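You operate a simulated robot arm through the tools that you are given. There is no shell and no other tool.

You run a simulated robot arm. Do the job below in one go: nothing can be reset, and whatever is moved stays where it is left.

TASK
Pack the blue ink bottle in the tall grey box and hang the board's yellow tag on the box.
Fine: lid back on; leave the board's white tag, the brown box's blue tag and the tub's tag. Set down upright: what you pick out.

It is judged by the outcome, as a careful person would: the job done as asked, and still so three seconds after it is handed in. It fails if anything else is knocked over, pushed out of place, dropped, spilled or broken. Lids that push on must go on centred and level and be pressed home; caps that screw on are set level and turned clockwise until they are tight.

THE ROBOT
A 7-joint arm with a fingered hand, fixed in place. Base frame: the origin is on the floor under the middle of its stand, x ahead of it, y to its left, z up; the work surface is at about z = 860. Lengths are in mm, angles in rad, forces in N, time in s.
With the tool pointing down near the work surface it reaches from about 320 to 840 mm from the base axis. Its first joint turns from -2.496 to 2.496 rad. Payload 3 kg.
The tool frame sits at the grasp point between the pads (the TCP): z along the fingers, y along the line on which they close. The tips reach 26 mm beyond it. The gripper opens to 148 mm; its body begins 73 mm behind the TCP. The gripper is a hand of 3 fingers: y runs from the thumb to the fingers, the wrist lies at [0, 0, -229] in the tool frame, and closing takes about 1.5 s.
Orientation is told as [roll, pitch, yaw] about the base's x, y, z axes, in that order, counted from this pose: with the fingers straight down and closing along the base's y, the tool's x points along the base's -x, its y along +y and its z along -z.

THE INTERFACE
- The arm moves only by the tool step_arm. Its argument "rows" is a list of rows, each an object of numbers (a shift or turn left out is 0, a gripper value left out holds the last): "tx", "ty", "tz": the shift along the tool's x, y, z in mm; "rx", "ry", "rz": the turn, a rotation vector about the tool's x, y, z in rad. In form: [{"tx": .., "ty": .., "tz": .., "rx": .., "ry": .., "rz": ..}, ...]. A call has 1 to 20 rows; each row shifts and turns the commanded pose from where the row before left it, along the tool's axes as they then stand. "grip" is the gripper command, from -1 (fully open) to 1 (shut), values between in proportion, set as the call begins (left out, the last holds). A row lasts 0.2 s, in which the tool goes at most 50 mm and 0.15 rad; a call with a longer step from one row to the next is refused whole, and so is a gripper value outside its range. Where a pose cannot be reached the arm comes as near as it can. A force on the tool above 40 N (or 10 N above the force at the start of the call, whichever is more), or a blocked arm, ends the call early, and 0.2 s more pass. The fingers move at their own pace (about 153 mm/s each) and stop on an object; they squeeze with about 27 N. The grip force told is the motor's: it shows also when the fingers shut on nothing. Time passes only in rows, and 0.2 s behind the last, so rows that do not move let the fingers close. The reply holds the time, the measured pose of the TCP, the force on the tool along the base axes, the opening and the grip force, in the units named above and with some noise, with the torque about the TCP (base axes, N m) and any sound that the robot's microphone picked up.
- Cameras (640 x 400 px; columns grow to the right, rows downward): "scene" is fixed at [220.2, 499.2, 1438.1]; the picture's right is [-0.78, -0.62, 0.00], its down [-0.28, 0.35, -0.89] and it looks along [0.55, -0.70, -0.45] (base axes); focal length 360 px, centre (320, 200). "wrist" rides on the gripper at [68, -39, -90] in the tool frame; the picture's right is [0.50, 0.87, 0.00], its down [-0.66, 0.38, -0.65] and it looks along [-0.57, 0.33, 0.76] (tool axes); focal length 222 px, centre (320, 200). There is no depth. A picture from a camera that has moved, and an enlarged one, comes with that camera's place and axes in the base frame and with its lens.
- capture(camera): a new picture of that camera. The clock stands still meanwhile.
- raise_lower(by): slides the trunk up (or, below 0, down) by that many mm; the arm rides with it, the base frame stays. It gives what a move gives, with no picture.
- set_fingers(finger1, finger2, thumb_bend): sets how far each is bent, from 0 (flat) to 1 (curled in); at 0.3 the hand is open as for a grip, at 0.7 the pads meet at the TCP. One left out holds its place. A second passes; each finger stops where it meets its share of the squeeze, and holds until it gets a number again. A gripper value or a shape takes the hand back. It gives what a move gives, with no picture; readings hold the bend of each and the force on the fingers (four entries, about 0 where the hand has none), thumb and palm.
- hand_shape(shape): the hand has 3 fingers and takes this shape, open, in about a second: jaw (thumb against the fingers, like two jaws); tri (thumb and two fingers); tip (a fingertip pinch); poke (one finger out to press); point (the index stretched); flat (the hand flat); cup (the hand cupped); fist (a fist). The gripper value then closes the fingers along that shape, each until it touches; the sizes above hold for jaw. It gives what a move gives, with no picture.
- close_up(camera, box): a new picture of the part [left, top, right, bottom] of that camera's present view, enlarged. The clock stands still meanwhile.
- sign_off(): hands the job in; it is judged then, once.

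Places have to be worked out from the pictures, the camera data and where the tool is seen. Open the gripper and draw the arm clear of the work before you hand the job in, unless the task says otherwise.

The tools are called as name(argument=value, ...) on one line, values as JSON. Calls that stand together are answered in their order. step_arm: Moves the arm, as the interface text tells. Its arguments: {"type":"object","properties":{"rows":{"type":"array","items":{"type":"object","properties":{"tx":{"type":"number"},"ty":{"type":"number"},"tz":{"type":"number"},"rx":{"type":"number"},"ry":{"type":"number"},"rz":{"type":"number"}}}},"grip":{"type":"number"}},"required":["rows"]} The other tools are called the same way: raise_lower (by) moves the trunk up or down; hand_shape (shape) gives the hand a shape; set_fingers (finger1, finger2, thumb_bend) moves the fingers one by one; capture (camera) takes a picture; close_up (camera, box) takes an enlarged picture of a part of a camera's view; sign_off () hands the job in.

At the start:

```text
clock: 0.0
tool_pos: [901.1, -77.2, 1248.5]
tcp_rot: [0.003, 0.002, 0.0]
force: [-0.2, 0.1, 0.0]
moment: [0.01, 0.0, 0.02]
finger_gap: 147.8
gripper_force: 0.0
shape: jaw
bend: [0.3, 0.3, 0.3]
finger forces: [0.0, 0.0, 0.1, 0.1, 0.0, 0.0]
trunk travel left (down, up): [-825.0, 65.0]
```

scene: 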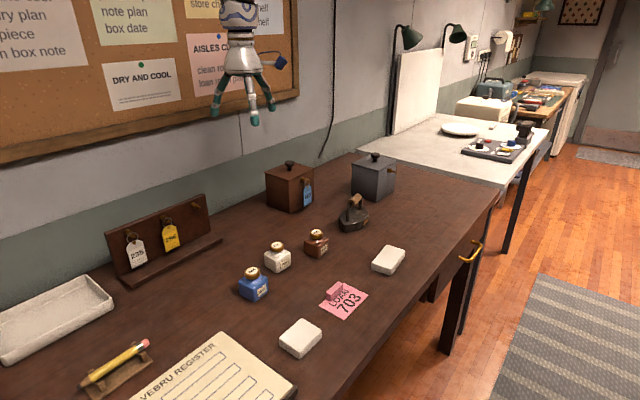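
wrist: 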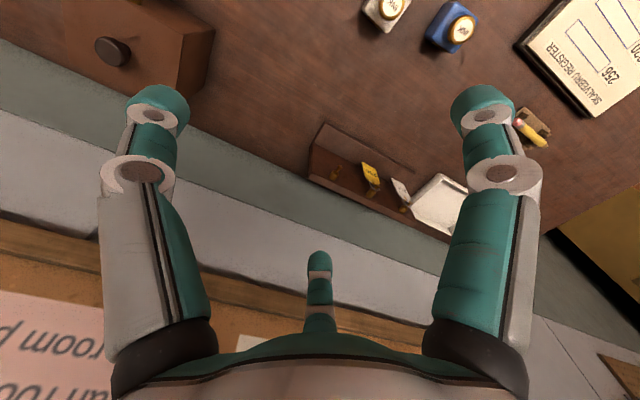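

The scene shows a tag board with a white and a yellow tag, three bottles, a brown box with a blue tag and a grey box. I'll enlarge these parts to measure them.

close_up(camera="scene", box=[250, 140, 410, 240])

close_up(camera="scene", box=[100, 180, 260, 280])

close_up(camera="scene", box=[220, 220, 380, 320])

```text
4.00 times, centred on (330, 190) of scene
camera zoom: at [220.2, 499.2, 1438.1], right [-0.78, -0.62, 0.0], down [-0.28, 0.35, -0.89], along [0.55, -0.7, -0.45], focal length 1439 px, centre (280, 240)
```

zoom: 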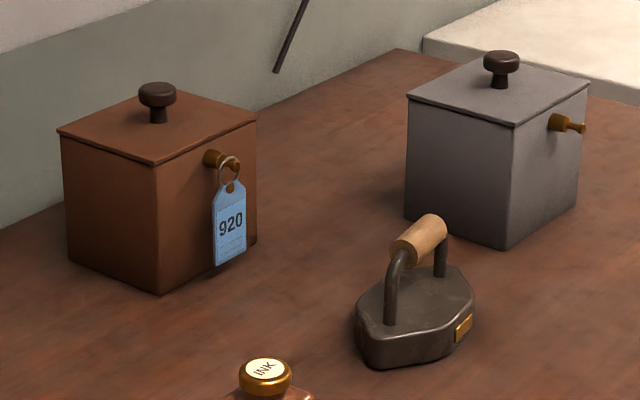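

```text
4.00 times, centred on (180, 230) of scene
camera zoom: at [220.2, 499.2, 1438.1], right [-0.78, -0.62, 0.0], down [-0.28, 0.35, -0.89], along [0.55, -0.7, -0.45], focal length 1439 px, centre (880, 80)
```

zoom: 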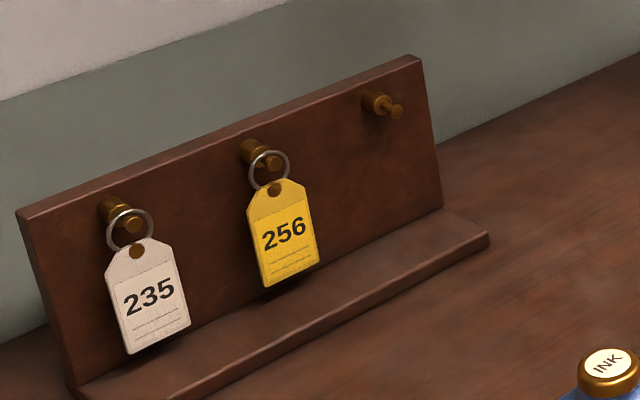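

```text
4.00 times, centred on (300, 270) of scene
camera zoom: at [220.2, 499.2, 1438.1], right [-0.78, -0.62, 0.0], down [-0.28, 0.35, -0.89], along [0.55, -0.7, -0.45], focal length 1439 px, centre (400, -80)
```

zoom: 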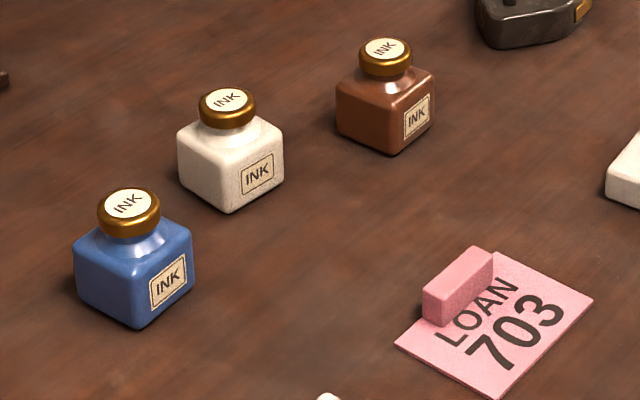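

Bottle, box and board positions come out at roughly: blue bottle (752, 79), grey box centre (815, -561), board pegs near x≈1030. Before moving, I'll look at how the hand shapes look, starting with "tip".

hand_shape(shape="tip")

capture(camera="wrist")

close_up(camera="scene", box=[180, 0, 308, 140])

```text
clock: 0.9
tool_pos: [900.9, -76.8, 1246.7]
tcp_rot: [-0.001, 0.0, -0.001]
force: [0.0, 0.2, -0.6]
moment: [0.03, -0.03, 0.02]
finger_gap: 148.0
gripper_force: 0.0
shape: tip
bend: [0.3, 0.3, 0.3]
finger forces: [0.0, 0.0, 0.1, 0.0, 0.0, 0.0]
trunk travel left (down, up): [-825.0, 65.0]
```

```text
taken
camera wrist: at [832.9, -115.5, 1338.8], right [-0.5, 0.87, 0.0], down [0.66, 0.38, 0.65], along [0.57, 0.33, -0.76], focal length 222 px, centre (320, 200)
```

wrist: 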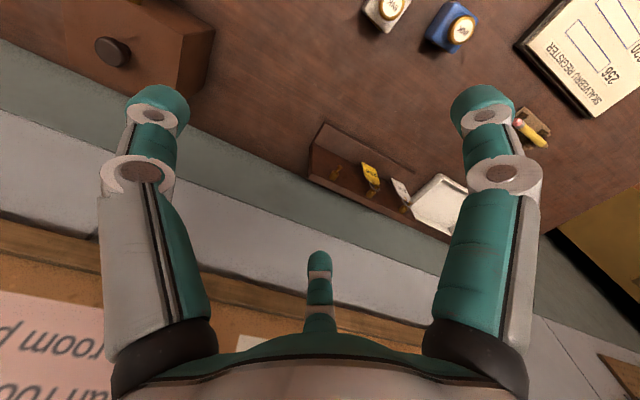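

```text
2.86 times, centred on (244, 70) of scene
camera zoom: at [220.2, 499.2, 1438.1], right [-0.78, -0.62, 0.0], down [-0.28, 0.35, -0.89], along [0.55, -0.7, -0.45], focal length 1028 px, centre (537, 571)
```

zoom: 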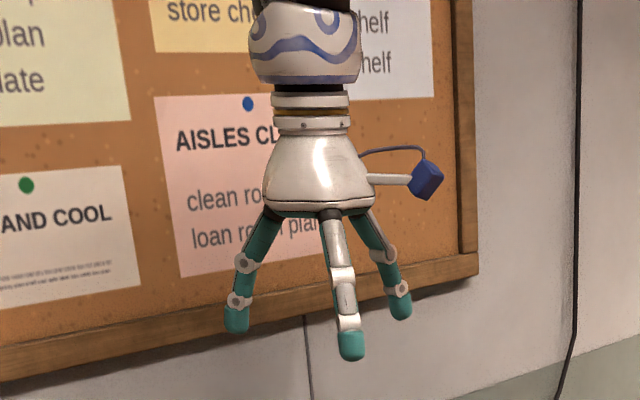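

The three fingers are spaced 120° apart. I'll close the "tip" shape in free air to see where the pads meet.

step_arm(rows=[{}, {}, {}, {}, {}, {}, {}, {}], grip=1)

capture(camera="wrist")

close_up(camera="scene", box=[180, 0, 308, 140])

```text
clock: 2.7
tool_pos: [901.2, -76.5, 1246.8]
tcp_rot: [0.0, 0.0, 0.0]
force: [0.3, -0.7, -0.3]
moment: [0.02, -0.01, 0.01]
finger_gap: 0.1
gripper_force: 26.2
shape: tip
bend: [0.7, 0.7, 0.7]
finger forces: [0.0, 0.0, 0.1, 0.0, 0.0, 0.1]
trunk travel left (down, up): [-825.0, 65.0]
```

```text
taken
camera wrist: at [833.0, -115.5, 1338.9], right [-0.5, 0.87, 0.0], down [0.66, 0.38, 0.65], along [0.57, 0.33, -0.76], focal length 222 px, centre (320, 200)
```

wrist: 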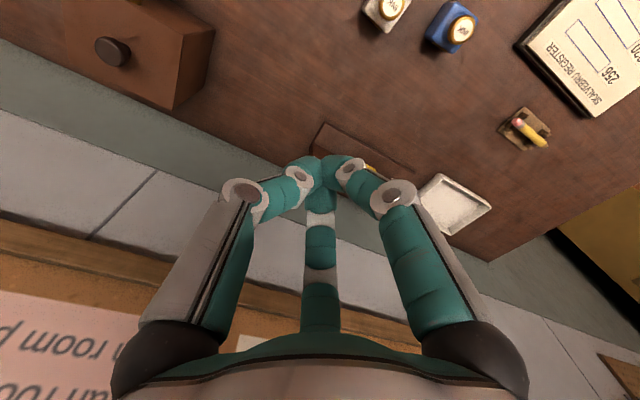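

```text
2.86 times, centred on (244, 70) of scene
camera zoom: at [220.2, 499.2, 1438.1], right [-0.78, -0.62, 0.0], down [-0.28, 0.35, -0.89], along [0.55, -0.7, -0.45], focal length 1028 px, centre (537, 571)
```

zoom: 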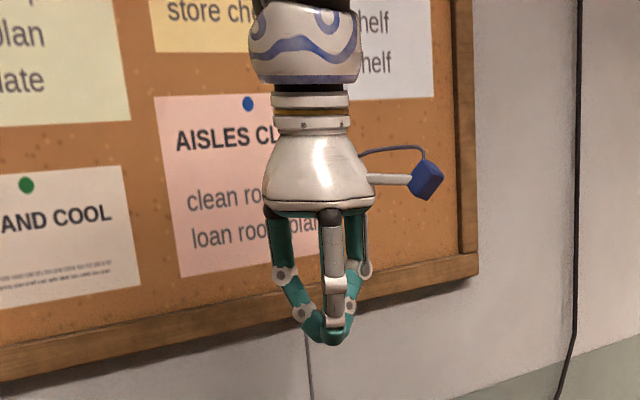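

In "tip" all three fingers meet at one point at the TCP. I'll compare with "jaw" closed.

hand_shape(shape="jaw")

step_arm(rows=[{}, {}, {}, {}, {}, {}, {}, {}], grip=1)

capture(camera="wrist")

close_up(camera="scene", box=[180, 0, 308, 140])

```text
clock: 3.6
tool_pos: [901.7, -77.2, 1247.7]
tcp_rot: [-0.001, 0.0, 0.001]
force: [0.0, -0.8, 0.7]
moment: [-0.02, -0.01, 0.01]
finger_gap: 147.9
gripper_force: 0.0
shape: jaw
bend: [0.3, 0.3, 0.3]
finger forces: [0.0, 0.0, 0.0, 0.0, 0.0, 0.0]
trunk travel left (down, up): [-825.0, 65.0]
```

```text
clock: 5.4
tool_pos: [901.8, -76.8, 1247.1]
tcp_rot: [0.0, -0.001, 0.0]
force: [-0.3, 0.6, 0.7]
moment: [-0.01, -0.01, 0.0]
finger_gap: 0.0
gripper_force: 27.0
shape: jaw
bend: [0.7, 0.7, 0.7]
finger forces: [0.1, 0.1, 0.1, 0.1, 0.0, 0.0]
trunk travel left (down, up): [-825.0, 65.0]
```

```text
taken
camera wrist: at [833.0, -115.5, 1338.9], right [-0.5, 0.87, 0.0], down [0.66, 0.38, 0.65], along [0.57, 0.33, -0.76], focal length 222 px, centre (320, 200)
```

wrist: 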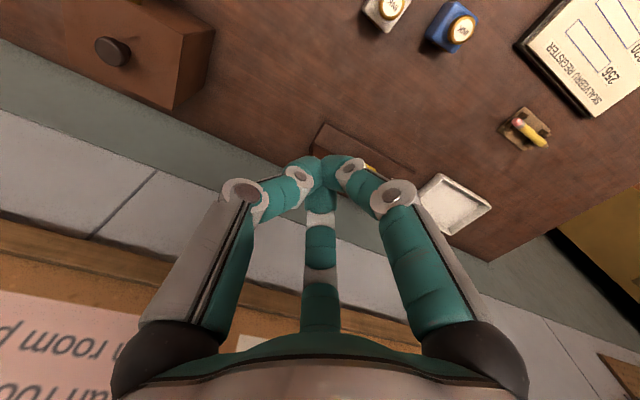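

```text
2.86 times, centred on (244, 70) of scene
camera zoom: at [220.2, 499.2, 1438.1], right [-0.78, -0.62, 0.0], down [-0.28, 0.35, -0.89], along [0.55, -0.7, -0.45], focal length 1028 px, centre (537, 571)
```

zoom: 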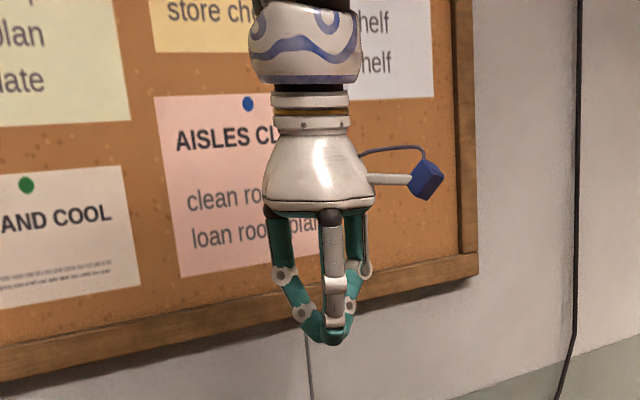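

Both shapes close the same way, as a centred three-finger grip. I'll open the hand, move it in front of the board and tilt it outward to see the tags and pegs up close.

step_arm(rows=[{"tx": 24, "ty": 34, "tz": 20}, {"tx": 24, "ty": 34, "tz": 20}, {"tx": 24, "ty": 34, "tz": 20}, {"tx": 24, "ty": 34, "tz": 20}, {"tx": 24, "ty": 34, "tz": 20}, {"ry": -0.13}, {"ry": -0.13}, {"ry": -0.13}, {"ry": -0.13}, {"ry": -0.13}, {"ry": -0.13}], grip=-1)

capture(camera="wrist")

capture(camera="scene")

```text
clock: 7.8
tool_pos: [862.6, 132.3, 1103.1]
tcp_rot: [-0.003, -0.765, -0.002]
force: [-0.2, 0.2, -0.3]
moment: [0.0, 0.0, 0.0]
finger_gap: 148.0
gripper_force: 0.0
shape: jaw
bend: [0.3, 0.3, 0.3]
finger forces: [0.0, 0.1, 0.1, 0.0, 0.0, 0.0]
out of reach, approached as far as the arm can: row 6, 7, 8, 9, 10, 11
trunk travel left (down, up): [-825.0, 65.0]
```

```text
taken
camera wrist: at [750.9, 94.6, 1122.6], right [-0.36, 0.87, -0.35], down [0.02, 0.38, 0.92], along [0.93, 0.32, -0.16], focal length 222 px, centre (320, 200)
```

wrist: 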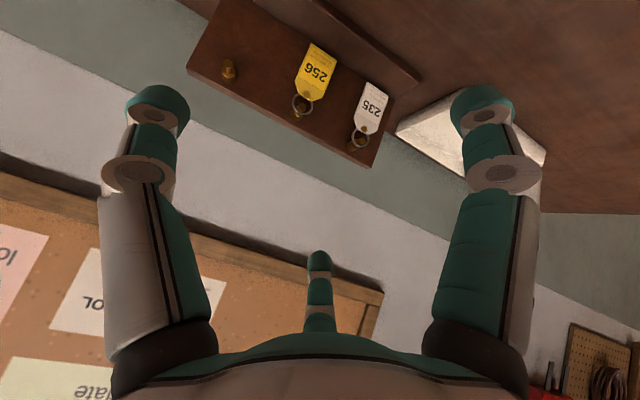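

```text
taken
```

scene: 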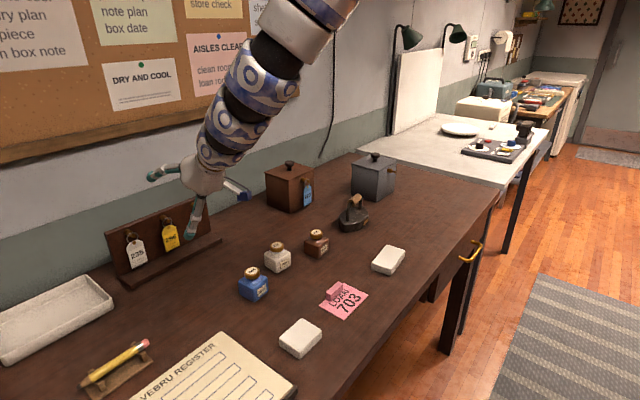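

The tilt was partly out of reach with the trunk this high; a lower shoulder should help reaching outward. I'll raise the hand first, then lower the trunk.

step_arm(rows=[{"tx": -27.7, "tz": -28.8}, {"tx": -27.7, "tz": -28.8}, {"tx": -27.7, "tz": -28.8}, {"tx": -27.7, "tz": -28.8}, {"tx": -27.7, "tz": -28.8}])

raise_lower(by=-150)

```text
clock: 9.0
tool_pos: [927.4, 172.1, 1230.3]
tcp_rot: [0.0, -0.78, 0.001]
force: [1.1, 0.3, 0.2]
moment: [0.0, 0.0, 0.01]
finger_gap: 148.2
gripper_force: 0.0
shape: jaw
bend: [0.3, 0.3, 0.3]
finger forces: [0.1, 0.0, 0.1, 0.1, 0.1, 0.0]
out of reach, approached as far as the arm can: row 1, 2, 3, 4, 5
trunk travel left (down, up): [-825.0, 65.0]
```

```text
clock: 10.8
tool_pos: [928.0, 172.3, 1078.9]
tcp_rot: [0.001, -0.779, 0.0]
force: [-0.8, -0.2, 0.8]
moment: [-0.02, -0.02, -0.02]
finger_gap: 147.9
gripper_force: 0.1
shape: jaw
bend: [0.3, 0.3, 0.3]
finger forces: [0.0, 0.0, 0.1, 0.0, 0.0, 0.0]
trunk travel left (down, up): [-675.0, 215.0]
```

The trunk is 150 mm lower. I'll pass one idle row to see whether the commanded pose has followed the measured one.

step_arm(rows=[{"tx": 20, "tz": -20}, {"tx": 20, "tz": -20}, {"tx": 20, "tz": -20}])

capture(camera="scene")

```text
clock: 11.6
tool_pos: [895.1, 205.1, 1056.0]
tcp_rot: [-0.002, -0.779, 0.0]
force: [-0.5, 0.1, 0.3]
moment: [-0.01, -0.02, -0.01]
finger_gap: 148.1
gripper_force: 0.1
shape: jaw
bend: [0.3, 0.3, 0.3]
finger forces: [0.1, 0.1, 0.1, 0.0, 0.0, 0.1]
out of reach, approached as far as the arm can: row 1, 2, 3
trunk travel left (down, up): [-675.0, 215.0]
```

```text
taken
```

scene: 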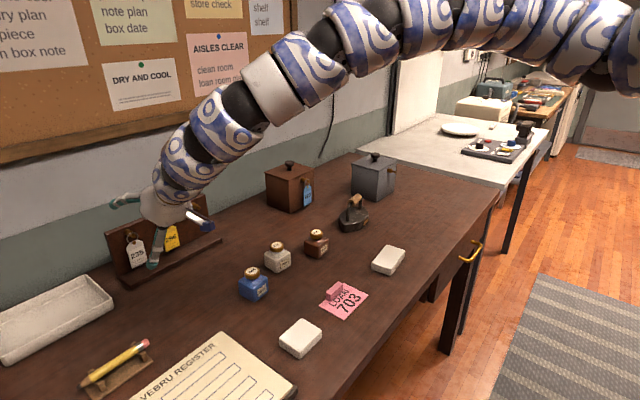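

Retreating with the hand tilted is being blocked, so I'll bring the hand back to vertical and pull it in to a comfortable mid pose before adjusting the trunk further.

step_arm(rows=[{"ry": 0.13}, {"ry": 0.13}, {"ry": 0.13}, {"ry": 0.13}, {"ry": 0.13}, {"ry": 0.129}, {}])

```text
clock: 13.2
tool_pos: [891.3, 204.9, 1055.1]
tcp_rot: [-0.001, -0.127, 0.0]
force: [-0.2, -0.6, -0.4]
moment: [0.0, 0.03, 0.02]
finger_gap: 148.0
gripper_force: 0.0
shape: jaw
bend: [0.3, 0.3, 0.3]
finger forces: [0.0, 0.1, 0.0, 0.0, 0.0, 0.0]
out of reach, approached as far as the arm can: row 5, 6
trunk travel left (down, up): [-675.0, 215.0]
```

The hand is nearly vertical now. Let me see the arm's configuration in the scene.

capture(camera="scene")

```text
taken
```

scene: 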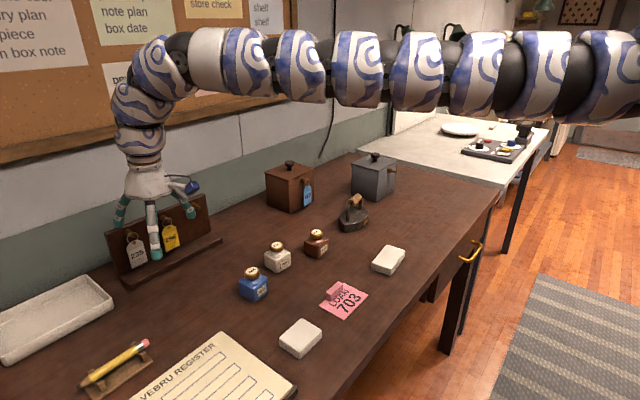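

The arm is now almost straight and horizontal, so the wrist reaches only about 890 mm from the base axis. I'll pull back to a mid pose and check orientation before testing reach toward the grey box.

step_arm(rows=[{"tx": 35, "ty": -30, "tz": -10}, {"tx": 35, "ty": -30, "tz": -10}, {"tx": 35, "ty": -30, "tz": -10}, {"tx": 35, "ty": -30, "tz": -10}, {"tx": 35, "ty": -30, "tz": -10}, {"tx": 35, "ty": -30, "tz": -10}, {"tx": 35, "ty": -30, "tz": -10}])

```text
clock: 14.8
tool_pos: [820.1, 92.1, 1062.6]
tcp_rot: [-0.001, -0.123, -0.001]
force: [-0.7, 0.3, -0.3]
moment: [-0.02, 0.0, 0.0]
finger_gap: 147.9
gripper_force: 0.1
shape: jaw
bend: [0.3, 0.3, 0.3]
finger forces: [0.0, 0.0, 0.0, 0.0, 0.0, 0.1]
out of reach, approached as far as the arm can: row 3, 4, 5, 6, 7
trunk travel left (down, up): [-675.0, 215.0]
```

Even retreating is reported out of reach, which suggests an awkward arm configuration; I'll look at it.

capture(camera="scene")

step_arm(rows=[{}, {}, {}, {}])

```text
taken
```

scene: 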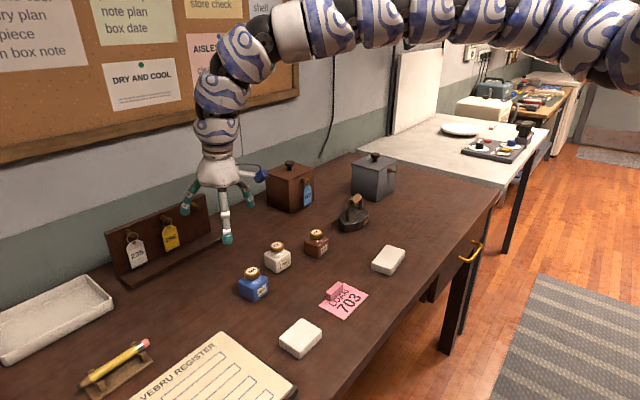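

```text
clock: 15.8
tool_pos: [818.6, 93.4, 1062.4]
tcp_rot: [-0.001, -0.127, -0.001]
force: [-0.3, 0.4, 0.2]
moment: [-0.02, 0.02, -0.04]
finger_gap: 148.2
gripper_force: 0.0
shape: jaw
bend: [0.3, 0.3, 0.3]
finger forces: [0.1, 0.1, 0.1, 0.1, 0.1, 0.0]
trunk travel left (down, up): [-675.0, 215.0]
```

The command has settled at the actual pose. I'll try small separate moves: first straight up, then rotate upright.

step_arm(rows=[{"tx": 20}, {"tx": 20}, {"tx": 20}])

step_arm(rows=[{"ry": 0.06}, {"ry": 0.06}])

step_arm(rows=[{"tx": 20}, {"tx": 20}, {"tx": 20}])

```text
clock: 16.6
tool_pos: [805.5, 115.6, 1045.2]
tcp_rot: [-0.003, -0.128, 0.001]
force: [-0.8, -0.1, -0.1]
moment: [0.0, 0.0, -0.04]
finger_gap: 147.9
gripper_force: 0.1
shape: jaw
bend: [0.3, 0.3, 0.3]
finger forces: [0.0, 0.0, 0.0, 0.1, 0.0, 0.1]
out of reach, approached as far as the arm can: row 1, 2, 3
trunk travel left (down, up): [-675.0, 215.0]
```

```text
clock: 17.1
tool_pos: [805.9, 113.3, 1045.6]
tcp_rot: [0.0, -0.01, -0.003]
force: [-0.1, 0.4, 0.8]
moment: [-0.02, 0.0, 0.02]
finger_gap: 147.7
gripper_force: 0.1
shape: jaw
bend: [0.3, 0.3, 0.3]
finger forces: [0.0, 0.0, 0.1, 0.0, 0.0, 0.1]
trunk travel left (down, up): [-675.0, 215.0]
```

```text
clock: 17.9
tool_pos: [776.8, 113.7, 1045.3]
tcp_rot: [-0.001, -0.009, -0.003]
force: [0.3, 0.1, -0.5]
moment: [0.01, 0.02, -0.03]
finger_gap: 148.2
gripper_force: 0.0
shape: jaw
bend: [0.3, 0.3, 0.3]
finger forces: [0.1, 0.1, 0.0, 0.1, 0.0, 0.1]
out of reach, approached as far as the arm can: row 2, 3
trunk travel left (down, up): [-675.0, 215.0]
```

I'm at (777, 114, 1045), vertical, but blocked from retreating. I'll test going upward and sideways to find which direction is free.

step_arm(rows=[{"tz": -30}, {"tz": -30}, {"tz": -30}])

step_arm(rows=[{"tx": 20}, {"tx": 20}, {"tx": 20}])

step_arm(rows=[{"ty": -30}, {"ty": -30}, {"ty": -30}])

step_arm(rows=[{"tx": 20}, {"tx": 20}, {"tx": 20}])

```text
clock: 18.8
tool_pos: [778.6, 116.1, 1135.7]
tcp_rot: [-0.001, -0.005, 0.001]
force: [-0.8, 0.2, 0.4]
moment: [0.01, 0.03, 0.01]
finger_gap: 147.9
gripper_force: 0.1
shape: jaw
bend: [0.3, 0.3, 0.3]
finger forces: [0.0, 0.1, 0.0, 0.1, 0.1, 0.0]
out of reach, approached as far as the arm can: row 2
trunk travel left (down, up): [-675.0, 215.0]
```

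```text
clock: 19.6
tool_pos: [768.6, 138.7, 1136.1]
tcp_rot: [0.0, -0.007, 0.0]
force: [-0.2, 0.1, 0.2]
moment: [-0.03, -0.03, -0.01]
finger_gap: 148.1
gripper_force: 0.1
shape: jaw
bend: [0.3, 0.3, 0.3]
finger forces: [0.0, 0.1, 0.0, 0.1, 0.0, 0.1]
out of reach, approached as far as the arm can: row 1, 2, 3
trunk travel left (down, up): [-675.0, 215.0]
```

```text
clock: 20.4
tool_pos: [802.1, 63.1, 1140.1]
tcp_rot: [-0.001, -0.006, -0.001]
force: [-0.6, -0.2, 0.1]
moment: [0.0, 0.01, 0.01]
finger_gap: 148.3
gripper_force: 0.1
shape: jaw
bend: [0.3, 0.3, 0.3]
finger forces: [0.0, 0.0, 0.1, 0.0, 0.0, 0.0]
out of reach, approached as far as the arm can: row 1, 2, 3
trunk travel left (down, up): [-675.0, 215.0]
```

```text
clock: 21.1
tool_pos: [793.6, 84.3, 1139.9]
tcp_rot: [-0.003, -0.006, -0.002]
force: [0.4, 0.4, -0.2]
moment: [0.01, 0.0, 0.02]
finger_gap: 147.9
gripper_force: 0.0
shape: jaw
bend: [0.3, 0.3, 0.3]
finger forces: [0.0, 0.0, 0.0, 0.0, 0.1, 0.1]
out of reach, approached as far as the arm can: row 1, 2, 3
trunk travel left (down, up): [-675.0, 215.0]
```

The blocked direction looks like a wrist-roll limit. I'll turn the hand about its own axis and see whether retreat frees up.

step_arm(rows=[{"rz": 0.15}, {"rz": 0.15}, {"rz": 0.15}])

step_arm(rows=[{"tx": 20}, {"tx": 20}, {"tx": 20}])

```text
clock: 21.9
tool_pos: [792.8, 84.0, 1138.1]
tcp_rot: [0.002, -0.007, -0.454]
force: [-0.4, -0.3, -0.3]
moment: [0.01, 0.01, 0.0]
finger_gap: 148.3
gripper_force: 0.0
shape: jaw
bend: [0.3, 0.3, 0.3]
finger forces: [0.0, 0.0, 0.0, 0.0, 0.0, 0.0]
trunk travel left (down, up): [-675.0, 215.0]
```

```text
clock: 22.8
tool_pos: [774.7, 126.4, 1140.1]
tcp_rot: [0.002, -0.006, -0.449]
force: [-1.0, 0.5, 0.0]
moment: [-0.01, -0.01, 0.02]
finger_gap: 147.7
gripper_force: 0.1
shape: jaw
bend: [0.3, 0.3, 0.3]
finger forces: [0.0, 0.0, 0.1, 0.1, 0.1, 0.0]
out of reach, approached as far as the arm can: row 1, 2, 3
trunk travel left (down, up): [-675.0, 215.0]
```

The limit seems to be a vertical surface about a shoulder off to the right. I'll raise the trunk back up and retest the retreat.

raise_lower(by=150)

step_arm(rows=[{"tx": 20, "ty": -20}, {"tx": 20, "ty": -20}, {"tx": 20, "ty": -20}])

capture(camera="scene")

```text
clock: 24.5
tool_pos: [775.8, 125.3, 1289.3]
tcp_rot: [0.002, -0.008, -0.449]
force: [0.5, -0.3, 0.9]
moment: [-0.02, -0.03, 0.02]
finger_gap: 148.0
gripper_force: 0.1
shape: jaw
bend: [0.3, 0.3, 0.3]
finger forces: [0.0, 0.1, 0.0, 0.0, 0.0, 0.1]
trunk travel left (down, up): [-825.0, 65.0]
```

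```text
clock: 25.3
tool_pos: [774.7, 125.6, 1289.3]
tcp_rot: [0.003, -0.007, -0.451]
force: [-0.4, 0.2, -0.7]
moment: [0.0, -0.03, -0.04]
finger_gap: 147.8
gripper_force: 0.1
shape: jaw
bend: [0.3, 0.3, 0.3]
finger forces: [0.0, 0.1, 0.0, 0.1, 0.1, 0.0]
out of reach, approached as far as the arm can: row 1, 2, 3
trunk travel left (down, up): [-825.0, 65.0]
```

```text
taken
```

scene: 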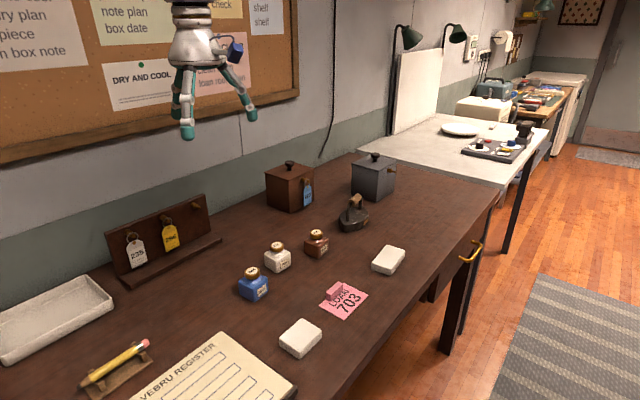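

Still blocked radially. With the trunk up, I'll lower the hand to change the arm's bend and retest inward motion.

step_arm(rows=[{"tz": 40}, {"tz": 40}, {"tz": 40}, {"tz": 40}])

step_arm(rows=[{"tx": 20, "ty": -20}, {"tx": 20, "ty": -20}, {"tx": 20, "ty": -20}])

step_arm(rows=[{"ty": -40}, {"ty": -40}, {"ty": -40}, {"ty": -40}])

capture(camera="scene")

```text
clock: 26.3
tool_pos: [776.5, 125.5, 1127.0]
tcp_rot: [0.001, -0.006, -0.448]
force: [-0.9, -0.3, 0.1]
moment: [0.03, -0.02, 0.0]
finger_gap: 148.0
gripper_force: 0.2
shape: jaw
bend: [0.3, 0.3, 0.3]
finger forces: [0.0, 0.1, 0.1, 0.0, 0.1, 0.0]
trunk travel left (down, up): [-825.0, 65.0]
```

```text
clock: 27.1
tool_pos: [742.1, 117.4, 1114.2]
tcp_rot: [-0.003, -0.007, -0.451]
force: [0.1, 0.3, 0.2]
moment: [-0.06, -0.01, 0.01]
finger_gap: 148.0
gripper_force: 0.1
shape: jaw
bend: [0.3, 0.3, 0.3]
finger forces: [0.1, 0.1, 0.1, 0.1, 0.0, 0.1]
out of reach, approached as far as the arm can: row 2, 3
trunk travel left (down, up): [-825.0, 65.0]
```

```text
clock: 28.1
tool_pos: [756.3, 4.0, 1066.3]
tcp_rot: [0.0, -0.004, -0.452]
force: [-0.9, 0.0, 0.6]
moment: [0.02, -0.02, 0.02]
finger_gap: 147.9
gripper_force: 0.0
shape: jaw
bend: [0.3, 0.3, 0.3]
finger forces: [0.0, 0.1, 0.0, 0.0, 0.0, 0.0]
out of reach, approached as far as the arm can: row 1, 2, 3, 4
trunk travel left (down, up): [-825.0, 65.0]
```

```text
taken
```

scene: 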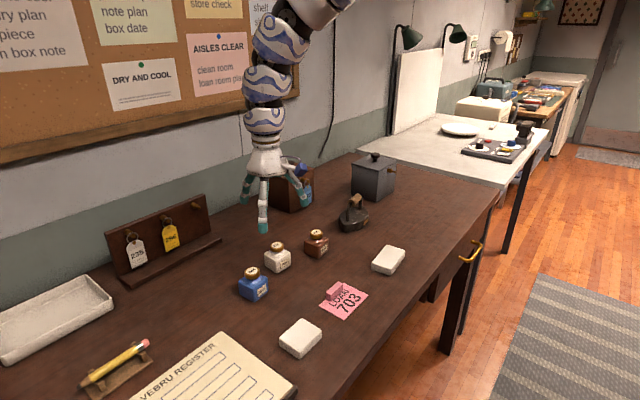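

Lower heights allow more inward motion, so this is a normal workspace limit. I'll now test how far the arm reaches toward the grey box, staying above everything at z≈1090.

step_arm(rows=[{"tx": -19.6, "ty": -40.5, "tz": -5}, {"tx": -19.6, "ty": -40.5, "tz": -5}, {"tx": -19.6, "ty": -40.5, "tz": -5}, {"tx": -19.6, "ty": -40.5, "tz": -5}, {"tx": -19.6, "ty": -40.5, "tz": -5}, {"tx": -19.6, "ty": -40.5}, {"tx": -19.6, "ty": -40.5}, {"tx": -19.6, "ty": -40.5}, {"tx": -19.6, "ty": -40.5}, {"tx": -19.6, "ty": -40.5}])

capture(camera="wrist")

capture(camera="scene")

```text
clock: 30.3
tool_pos: [779.9, -440.8, 1069.5]
tcp_rot: [0.003, -0.005, -0.45]
force: [0.5, 0.4, 0.4]
moment: [-0.01, 0.04, 0.01]
finger_gap: 148.2
gripper_force: 0.1
shape: jaw
bend: [0.3, 0.3, 0.3]
finger forces: [0.1, 0.1, 0.0, 0.1, 0.0, 0.0]
out of reach, approached as far as the arm can: row 1, 2, 3, 4
trunk travel left (down, up): [-825.0, 65.0]
```

```text
taken
camera wrist: at [701.3, -446.7, 1160.9], right [-0.07, 1.0, 0.0], down [0.75, 0.06, 0.66], along [0.66, 0.05, -0.75], focal length 222 px, centre (320, 200)
```

wrist: 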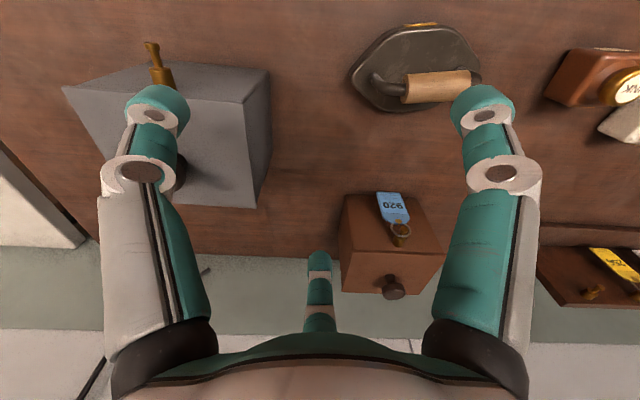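

```text
taken
```

scene: 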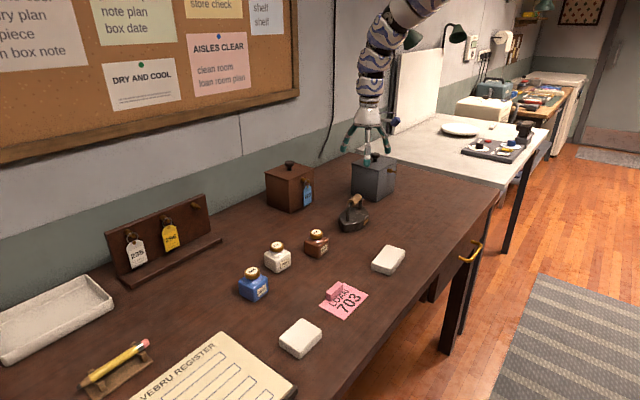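

The arm got to (780, -441) vertically without trouble, so the shoulder really is off to the right. I'll continue over the grey box's knob.

step_arm(rows=[{"tx": -28, "ty": -31}, {"tx": -28, "ty": -31}, {"tx": -28, "ty": -31}, {}])

capture(camera="wrist")

capture(camera="scene")

```text
clock: 31.3
tool_pos: [814.8, -563.1, 1070.7]
tcp_rot: [0.001, -0.008, -0.449]
force: [-0.1, 0.6, 0.1]
moment: [0.01, -0.03, 0.0]
finger_gap: 148.1
gripper_force: 0.0
shape: jaw
bend: [0.3, 0.3, 0.3]
finger forces: [0.0, 0.0, 0.0, 0.0, 0.1, 0.0]
trunk travel left (down, up): [-825.0, 65.0]
```

```text
taken
camera wrist: at [736.9, -568.6, 1162.0], right [-0.07, 1.0, 0.0], down [0.75, 0.06, 0.66], along [0.66, 0.05, -0.75], focal length 222 px, centre (320, 200)
```

wrist: 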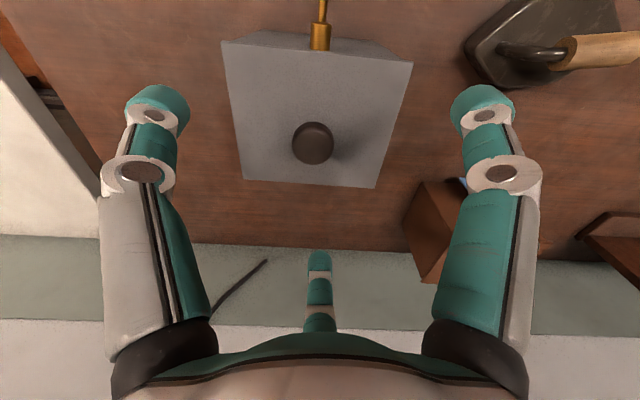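

```text
taken
```

scene: 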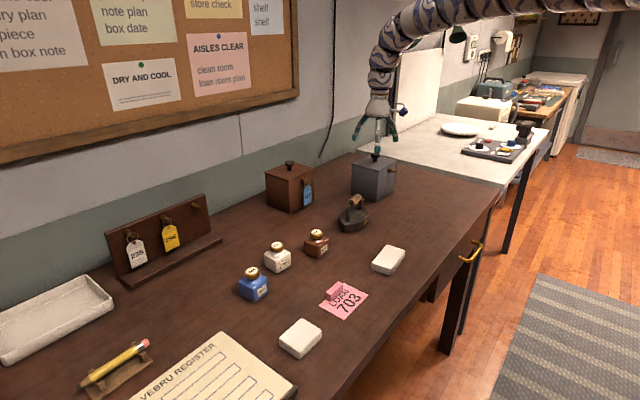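

The hand reaches over the box vertically. I'll enlarge the wrist view to fix the knob, lid and peg positions precisely.

close_up(camera="wrist", box=[200, 0, 440, 200])

close_up(camera="scene", box=[330, 90, 426, 210])

```text
2.00 times, centred on (320, 100) of wrist
camera zoom: at [736.9, -568.6, 1162.0], right [-0.07, 1.0, 0.0], down [0.75, 0.06, 0.66], along [0.66, 0.05, -0.75], focal length 444 px, centre (320, 400)
```

zoom: 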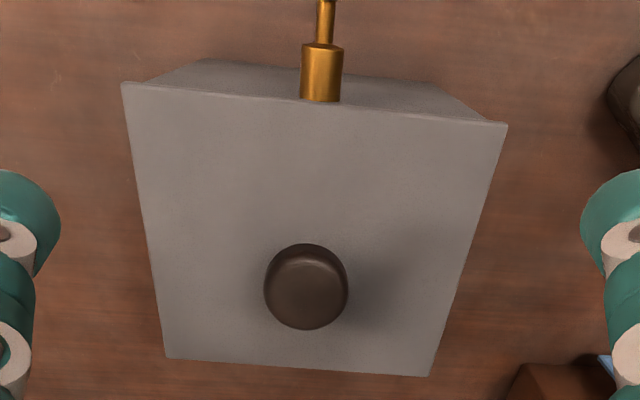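

```text
3.33 times, centred on (378, 150) of scene
camera zoom: at [220.2, 499.2, 1438.1], right [-0.78, -0.62, 0.0], down [-0.28, 0.35, -0.89], along [0.55, -0.7, -0.45], focal length 1199 px, centre (127, 367)
```

zoom: 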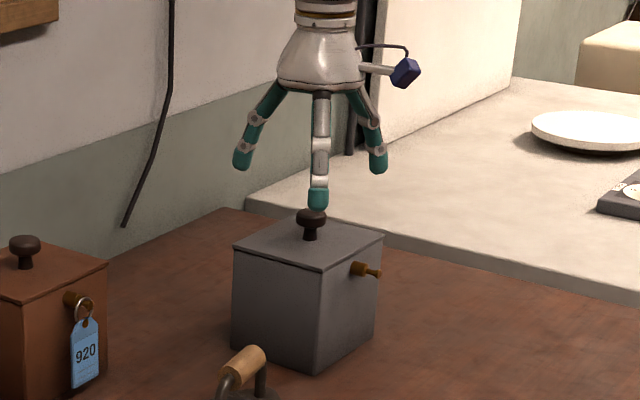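

Knob centre is about (815.5, -567.7), top near z≈1013; lid spans x 760–872, y −634 to −501. I'll centre over the knob and descend to z≈1030 first.

step_arm(rows=[{"tx": -2.6, "ty": -3.8}, {"tz": 20}, {"tz": 20}, {}])

capture(camera="wrist")

close_up(camera="scene", box=[330, 90, 426, 210])

```text
clock: 32.3
tool_pos: [818.0, -568.0, 1032.7]
tcp_rot: [0.0, -0.008, -0.45]
force: [0.0, -0.4, 0.8]
moment: [-0.02, 0.02, -0.02]
finger_gap: 147.8
gripper_force: 0.1
shape: jaw
bend: [0.3, 0.3, 0.3]
finger forces: [0.1, 0.0, 0.1, 0.0, 0.0, 0.1]
trunk travel left (down, up): [-825.0, 65.0]
```

```text
taken
camera wrist: at [739.6, -573.5, 1123.3], right [-0.07, 1.0, 0.0], down [0.75, 0.06, 0.66], along [0.66, 0.05, -0.75], focal length 222 px, centre (320, 200)
```

wrist: 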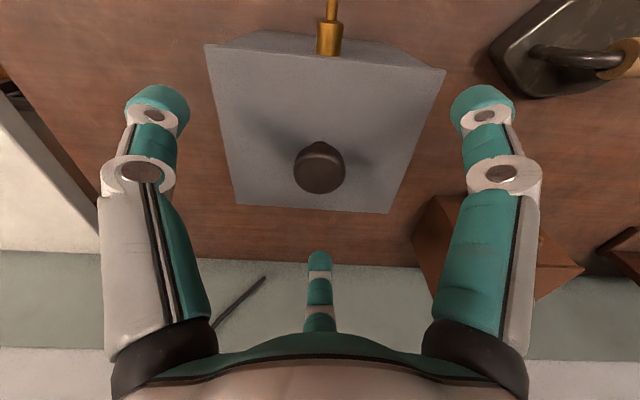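

```text
3.33 times, centred on (378, 150) of scene
camera zoom: at [220.2, 499.2, 1438.1], right [-0.78, -0.62, 0.0], down [-0.28, 0.35, -0.89], along [0.55, -0.7, -0.45], focal length 1199 px, centre (127, 367)
```

zoom: 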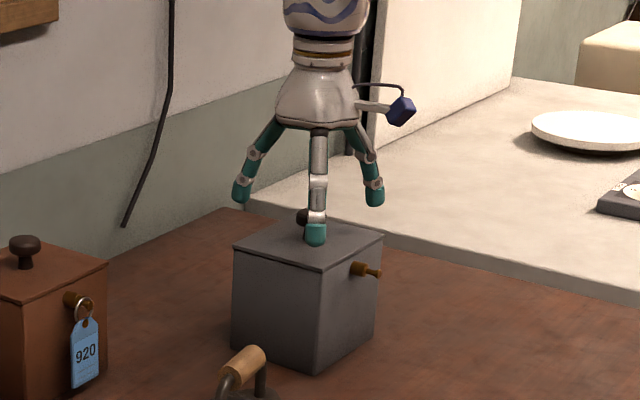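

Knob centre reads (814.3, −567.8) now; I'll shift 3 mm toward the robot and descend to z≈1012.

step_arm(rows=[{"tx": 2.9, "ty": -1.3}, {"tz": 10}, {"tz": 10}, {}])

capture(camera="wrist")

```text
clock: 33.3
tool_pos: [815.7, -567.4, 1012.8]
tcp_rot: [0.002, -0.008, -0.45]
force: [0.5, -1.3, -0.9]
moment: [0.0, -0.02, -0.01]
finger_gap: 148.0
gripper_force: 0.0
shape: jaw
bend: [0.3, 0.3, 0.3]
finger forces: [0.0, 0.0, 0.0, 0.1, 0.0, 0.0]
trunk travel left (down, up): [-825.0, 65.0]
```

```text
taken
camera wrist: at [736.5, -573.7, 1103.4], right [-0.07, 1.0, 0.0], down [0.75, 0.06, 0.66], along [0.66, 0.05, -0.75], focal length 222 px, centre (320, 200)
```

wrist: 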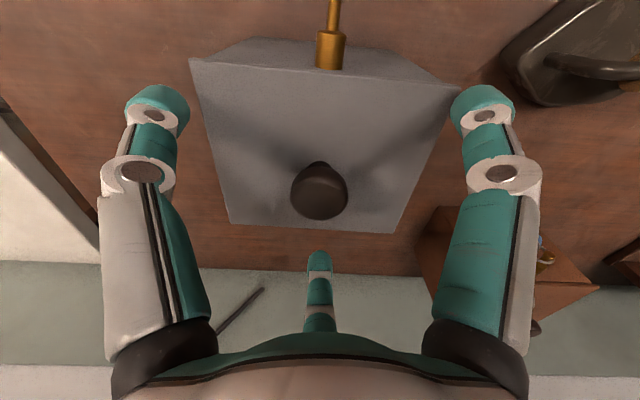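

The knob sits centred between the fingers. I'll close the grip on it.

step_arm(rows=[{}, {}, {}, {}, {}, {}, {}, {}], grip=1)

capture(camera="wrist")

close_up(camera="scene", box=[330, 90, 426, 210])

```text
clock: 35.1
tool_pos: [816.2, -567.9, 1013.1]
tcp_rot: [0.002, -0.008, -0.451]
force: [1.0, 0.3, 1.8]
moment: [0.19, -0.15, 0.0]
finger_gap: 15.0
gripper_force: 26.9
shape: jaw
bend: [0.73, 0.74, 0.73]
finger forces: [23.5, 26.1, 0.0, 0.0, 28.3, 0.1]
trunk travel left (down, up): [-825.0, 65.0]
heard: snap
```

```text
taken
camera wrist: at [736.6, -573.4, 1103.6], right [-0.07, 1.0, 0.0], down [0.75, 0.06, 0.66], along [0.66, 0.05, -0.75], focal length 222 px, centre (320, 200)
```

wrist: 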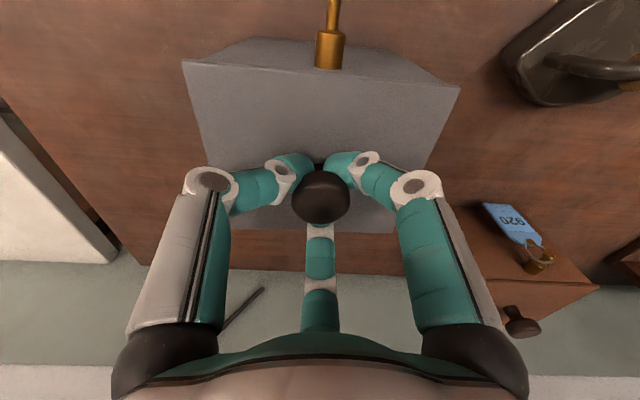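

```text
3.33 times, centred on (378, 150) of scene
camera zoom: at [220.2, 499.2, 1438.1], right [-0.78, -0.62, 0.0], down [-0.28, 0.35, -0.89], along [0.55, -0.7, -0.45], focal length 1199 px, centre (127, 367)
```

zoom: 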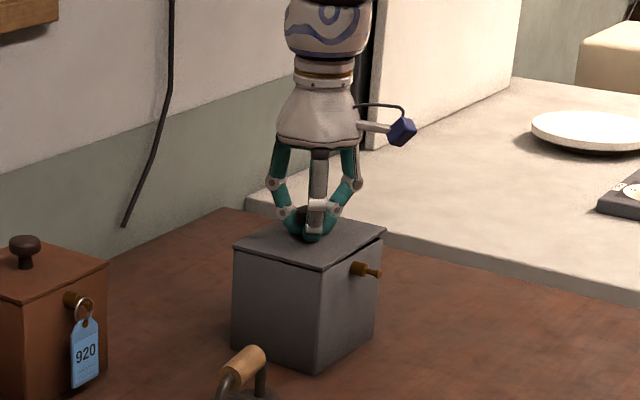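

The fingers closed on the stem under the knob's head, and a snap was heard as the lid came loose. I'll lift slowly and check.

step_arm(rows=[{"tz": -8}, {"tz": -8}, {"tz": -10}, {"tz": -15}, {"tz": -15}])

close_up(camera="scene", box=[330, 90, 426, 210])

capture(camera="wrist")

```text
clock: 36.3
tool_pos: [815.5, -568.8, 1067.4]
tcp_rot: [0.0, -0.006, -0.45]
force: [0.5, -0.1, -0.5]
moment: [0.0, 0.0, 0.04]
finger_gap: 15.4
gripper_force: 25.9
shape: jaw
bend: [0.73, 0.74, 0.73]
finger forces: [24.8, 26.6, 0.0, 0.0, 28.7, 0.1]
trunk travel left (down, up): [-825.0, 65.0]
```

```text
3.33 times, centred on (378, 150) of scene
camera zoom: at [220.2, 499.2, 1438.1], right [-0.78, -0.62, 0.0], down [-0.28, 0.35, -0.89], along [0.55, -0.7, -0.45], focal length 1199 px, centre (127, 367)
```

zoom: 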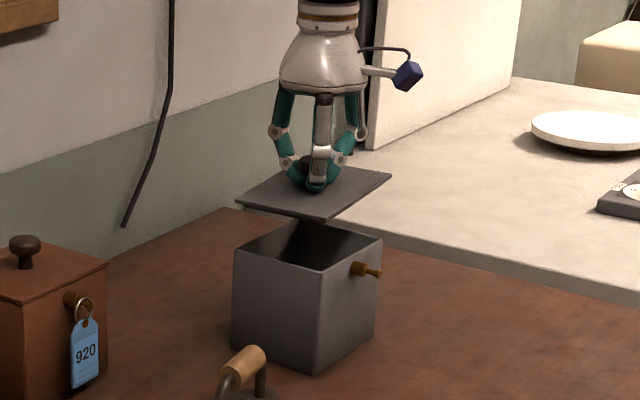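

```text
taken
camera wrist: at [736.3, -572.9, 1158.7], right [-0.07, 1.0, 0.0], down [0.75, 0.06, 0.66], along [0.66, 0.05, -0.75], focal length 222 px, centre (320, 200)
```

wrist: 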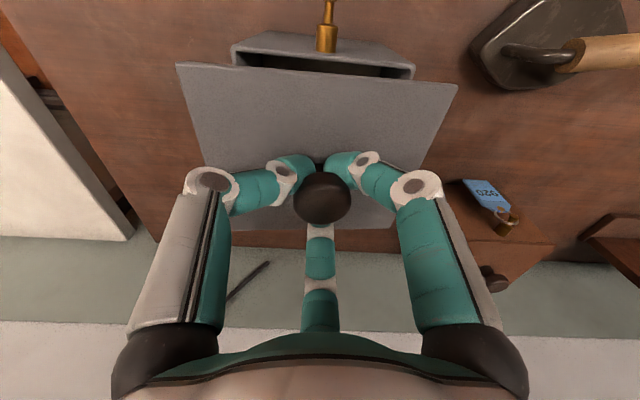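

The lid is off and hanging level. I'll carry it toward the clear spot on the robot's side of the table near (630, −470).

step_arm(rows=[{"tx": 30, "ty": 1.2}, {"tx": 30, "ty": 1.2}, {"tx": 30, "ty": 1.2}, {"tx": 30, "ty": 1.2}, {"tx": 30, "ty": 1.2}, {"tx": 30, "ty": 1.2}, {"tx": 29, "ty": 1}])

capture(camera="scene")

capture(camera="wrist")

```text
clock: 37.9
tool_pos: [670.9, -492.5, 1017.6]
tcp_rot: [0.001, -0.004, -0.449]
force: [-0.7, 0.5, -0.8]
moment: [-0.01, -0.01, 0.0]
finger_gap: 15.4
gripper_force: 26.8
shape: jaw
bend: [0.73, 0.74, 0.73]
finger forces: [24.8, 26.4, 0.2, 0.0, 26.0, 0.0]
out of reach, approached as far as the arm can: row 4, 5, 6, 7
trunk travel left (down, up): [-825.0, 65.0]
```

```text
taken
```

scene: 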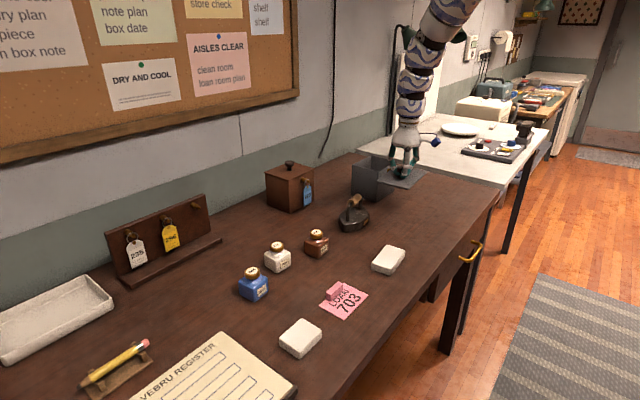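

```text
taken
camera wrist: at [592.6, -497.2, 1107.6], right [-0.07, 1.0, 0.0], down [0.75, 0.06, 0.66], along [0.66, 0.05, -0.75], focal length 222 px, centre (320, 200)
```

wrist: 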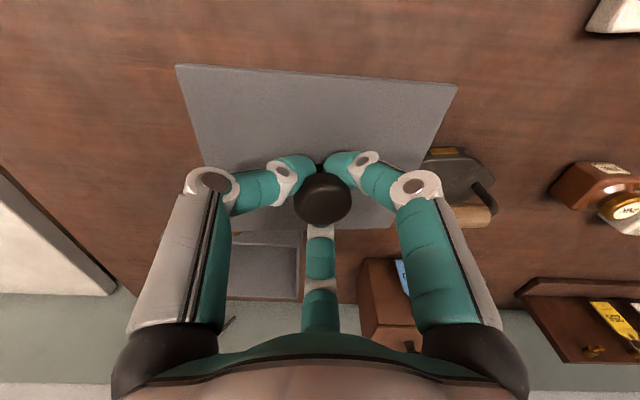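

The arm slid a little lower as it came in, but the lid is clear of the box. I'll move further inward and to the left while descending.

step_arm(rows=[{"tx": 13, "ty": 4, "tz": 12}, {"tx": 13, "ty": 4, "tz": 15}, {"tx": 13, "ty": 4, "tz": 20}, {}])

close_up(camera="scene", box=[340, 120, 468, 220])

```text
clock: 38.9
tool_pos: [675.9, -474.6, 995.6]
tcp_rot: [0.001, -0.005, -0.451]
force: [-0.2, -0.1, 0.0]
moment: [0.06, 0.03, 0.03]
finger_gap: 15.3
gripper_force: 27.1
shape: jaw
bend: [0.73, 0.74, 0.73]
finger forces: [24.9, 26.5, 0.0, 0.1, 26.3, 0.0]
out of reach, approached as far as the arm can: row 1, 2, 3
trunk travel left (down, up): [-825.0, 65.0]
```

```text
4.00 times, centred on (404, 170) of scene
camera zoom: at [220.2, 499.2, 1438.1], right [-0.78, -0.62, 0.0], down [-0.28, 0.35, -0.89], along [0.55, -0.7, -0.45], focal length 1439 px, centre (-16, 320)
```

zoom: 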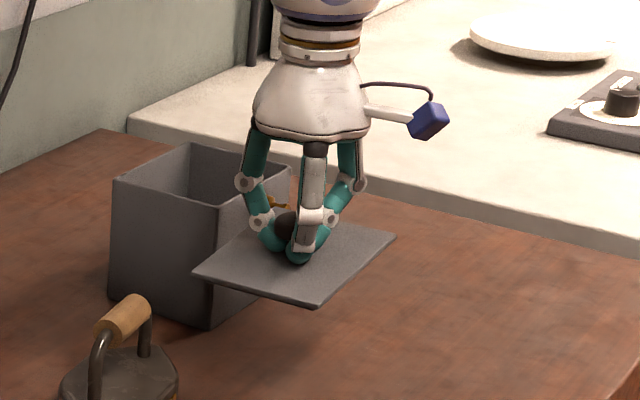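

The lid is clear of the box and peg here (lid spans x≈619–733, y≈−541 to −408), so I'll simply lower it straight down at this spot.

step_arm(rows=[{"tz": 15}, {"tz": 15}, {"tz": 15}, {"tz": 15}, {"tz": 10}, {}])

close_up(camera="scene", box=[340, 120, 468, 220])

```text
clock: 40.3
tool_pos: [676.1, -474.9, 925.9]
tcp_rot: [0.001, -0.007, -0.451]
force: [-0.3, -0.1, -0.4]
moment: [0.04, -0.01, -0.03]
finger_gap: 15.2
gripper_force: 26.8
shape: jaw
bend: [0.73, 0.74, 0.73]
finger forces: [24.6, 26.3, 0.0, 0.0, 26.8, 0.1]
trunk travel left (down, up): [-825.0, 65.0]
```

```text
4.00 times, centred on (404, 170) of scene
camera zoom: at [220.2, 499.2, 1438.1], right [-0.78, -0.62, 0.0], down [-0.28, 0.35, -0.89], along [0.55, -0.7, -0.45], focal length 1439 px, centre (-16, 320)
```

zoom: 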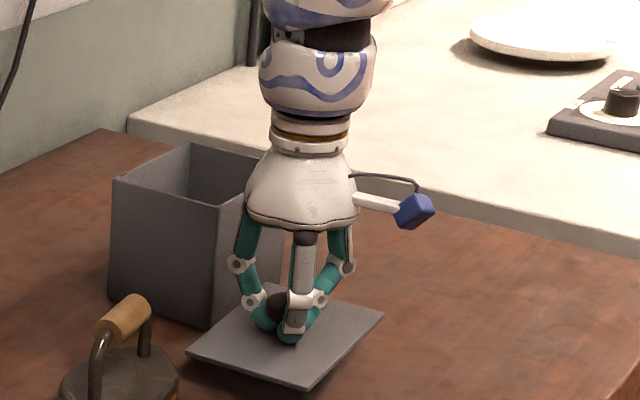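

Now that it's low, I'll shift the lid about 35 mm further from the box before setting it down.

step_arm(rows=[{"tx": 15.8, "ty": -7.6}, {"tx": 15.8, "ty": -7.6}, {}])

step_arm(rows=[{"tz": 6}, {"tz": 6}, {"tz": 4}, {"tz": 3}, {"tz": 3}, {"tz": 3}, {"tz": 3}, {"tz": 3}, {"tz": 3}])

```text
clock: 41.1
tool_pos: [641.7, -475.0, 923.4]
tcp_rot: [0.001, -0.007, -0.45]
force: [0.8, 0.4, -0.3]
moment: [0.01, 0.01, -0.02]
finger_gap: 15.2
gripper_force: 27.2
shape: jaw
bend: [0.73, 0.74, 0.73]
finger forces: [24.5, 26.3, 0.1, 0.0, 27.0, 0.0]
trunk travel left (down, up): [-825.0, 65.0]
```

```text
clock: 43.1
tool_pos: [643.8, -475.1, 894.9]
tcp_rot: [0.001, -0.011, -0.451]
force: [-1.8, -3.6, 38.1]
moment: [0.43, -0.24, 0.0]
finger_gap: 16.3
gripper_force: 27.1
shape: jaw
bend: [0.74, 0.75, 0.75]
finger forces: [38.0, 39.0, 0.0, 0.0, 54.7, 0.0]
trunk travel left (down, up): [-825.0, 65.0]
```

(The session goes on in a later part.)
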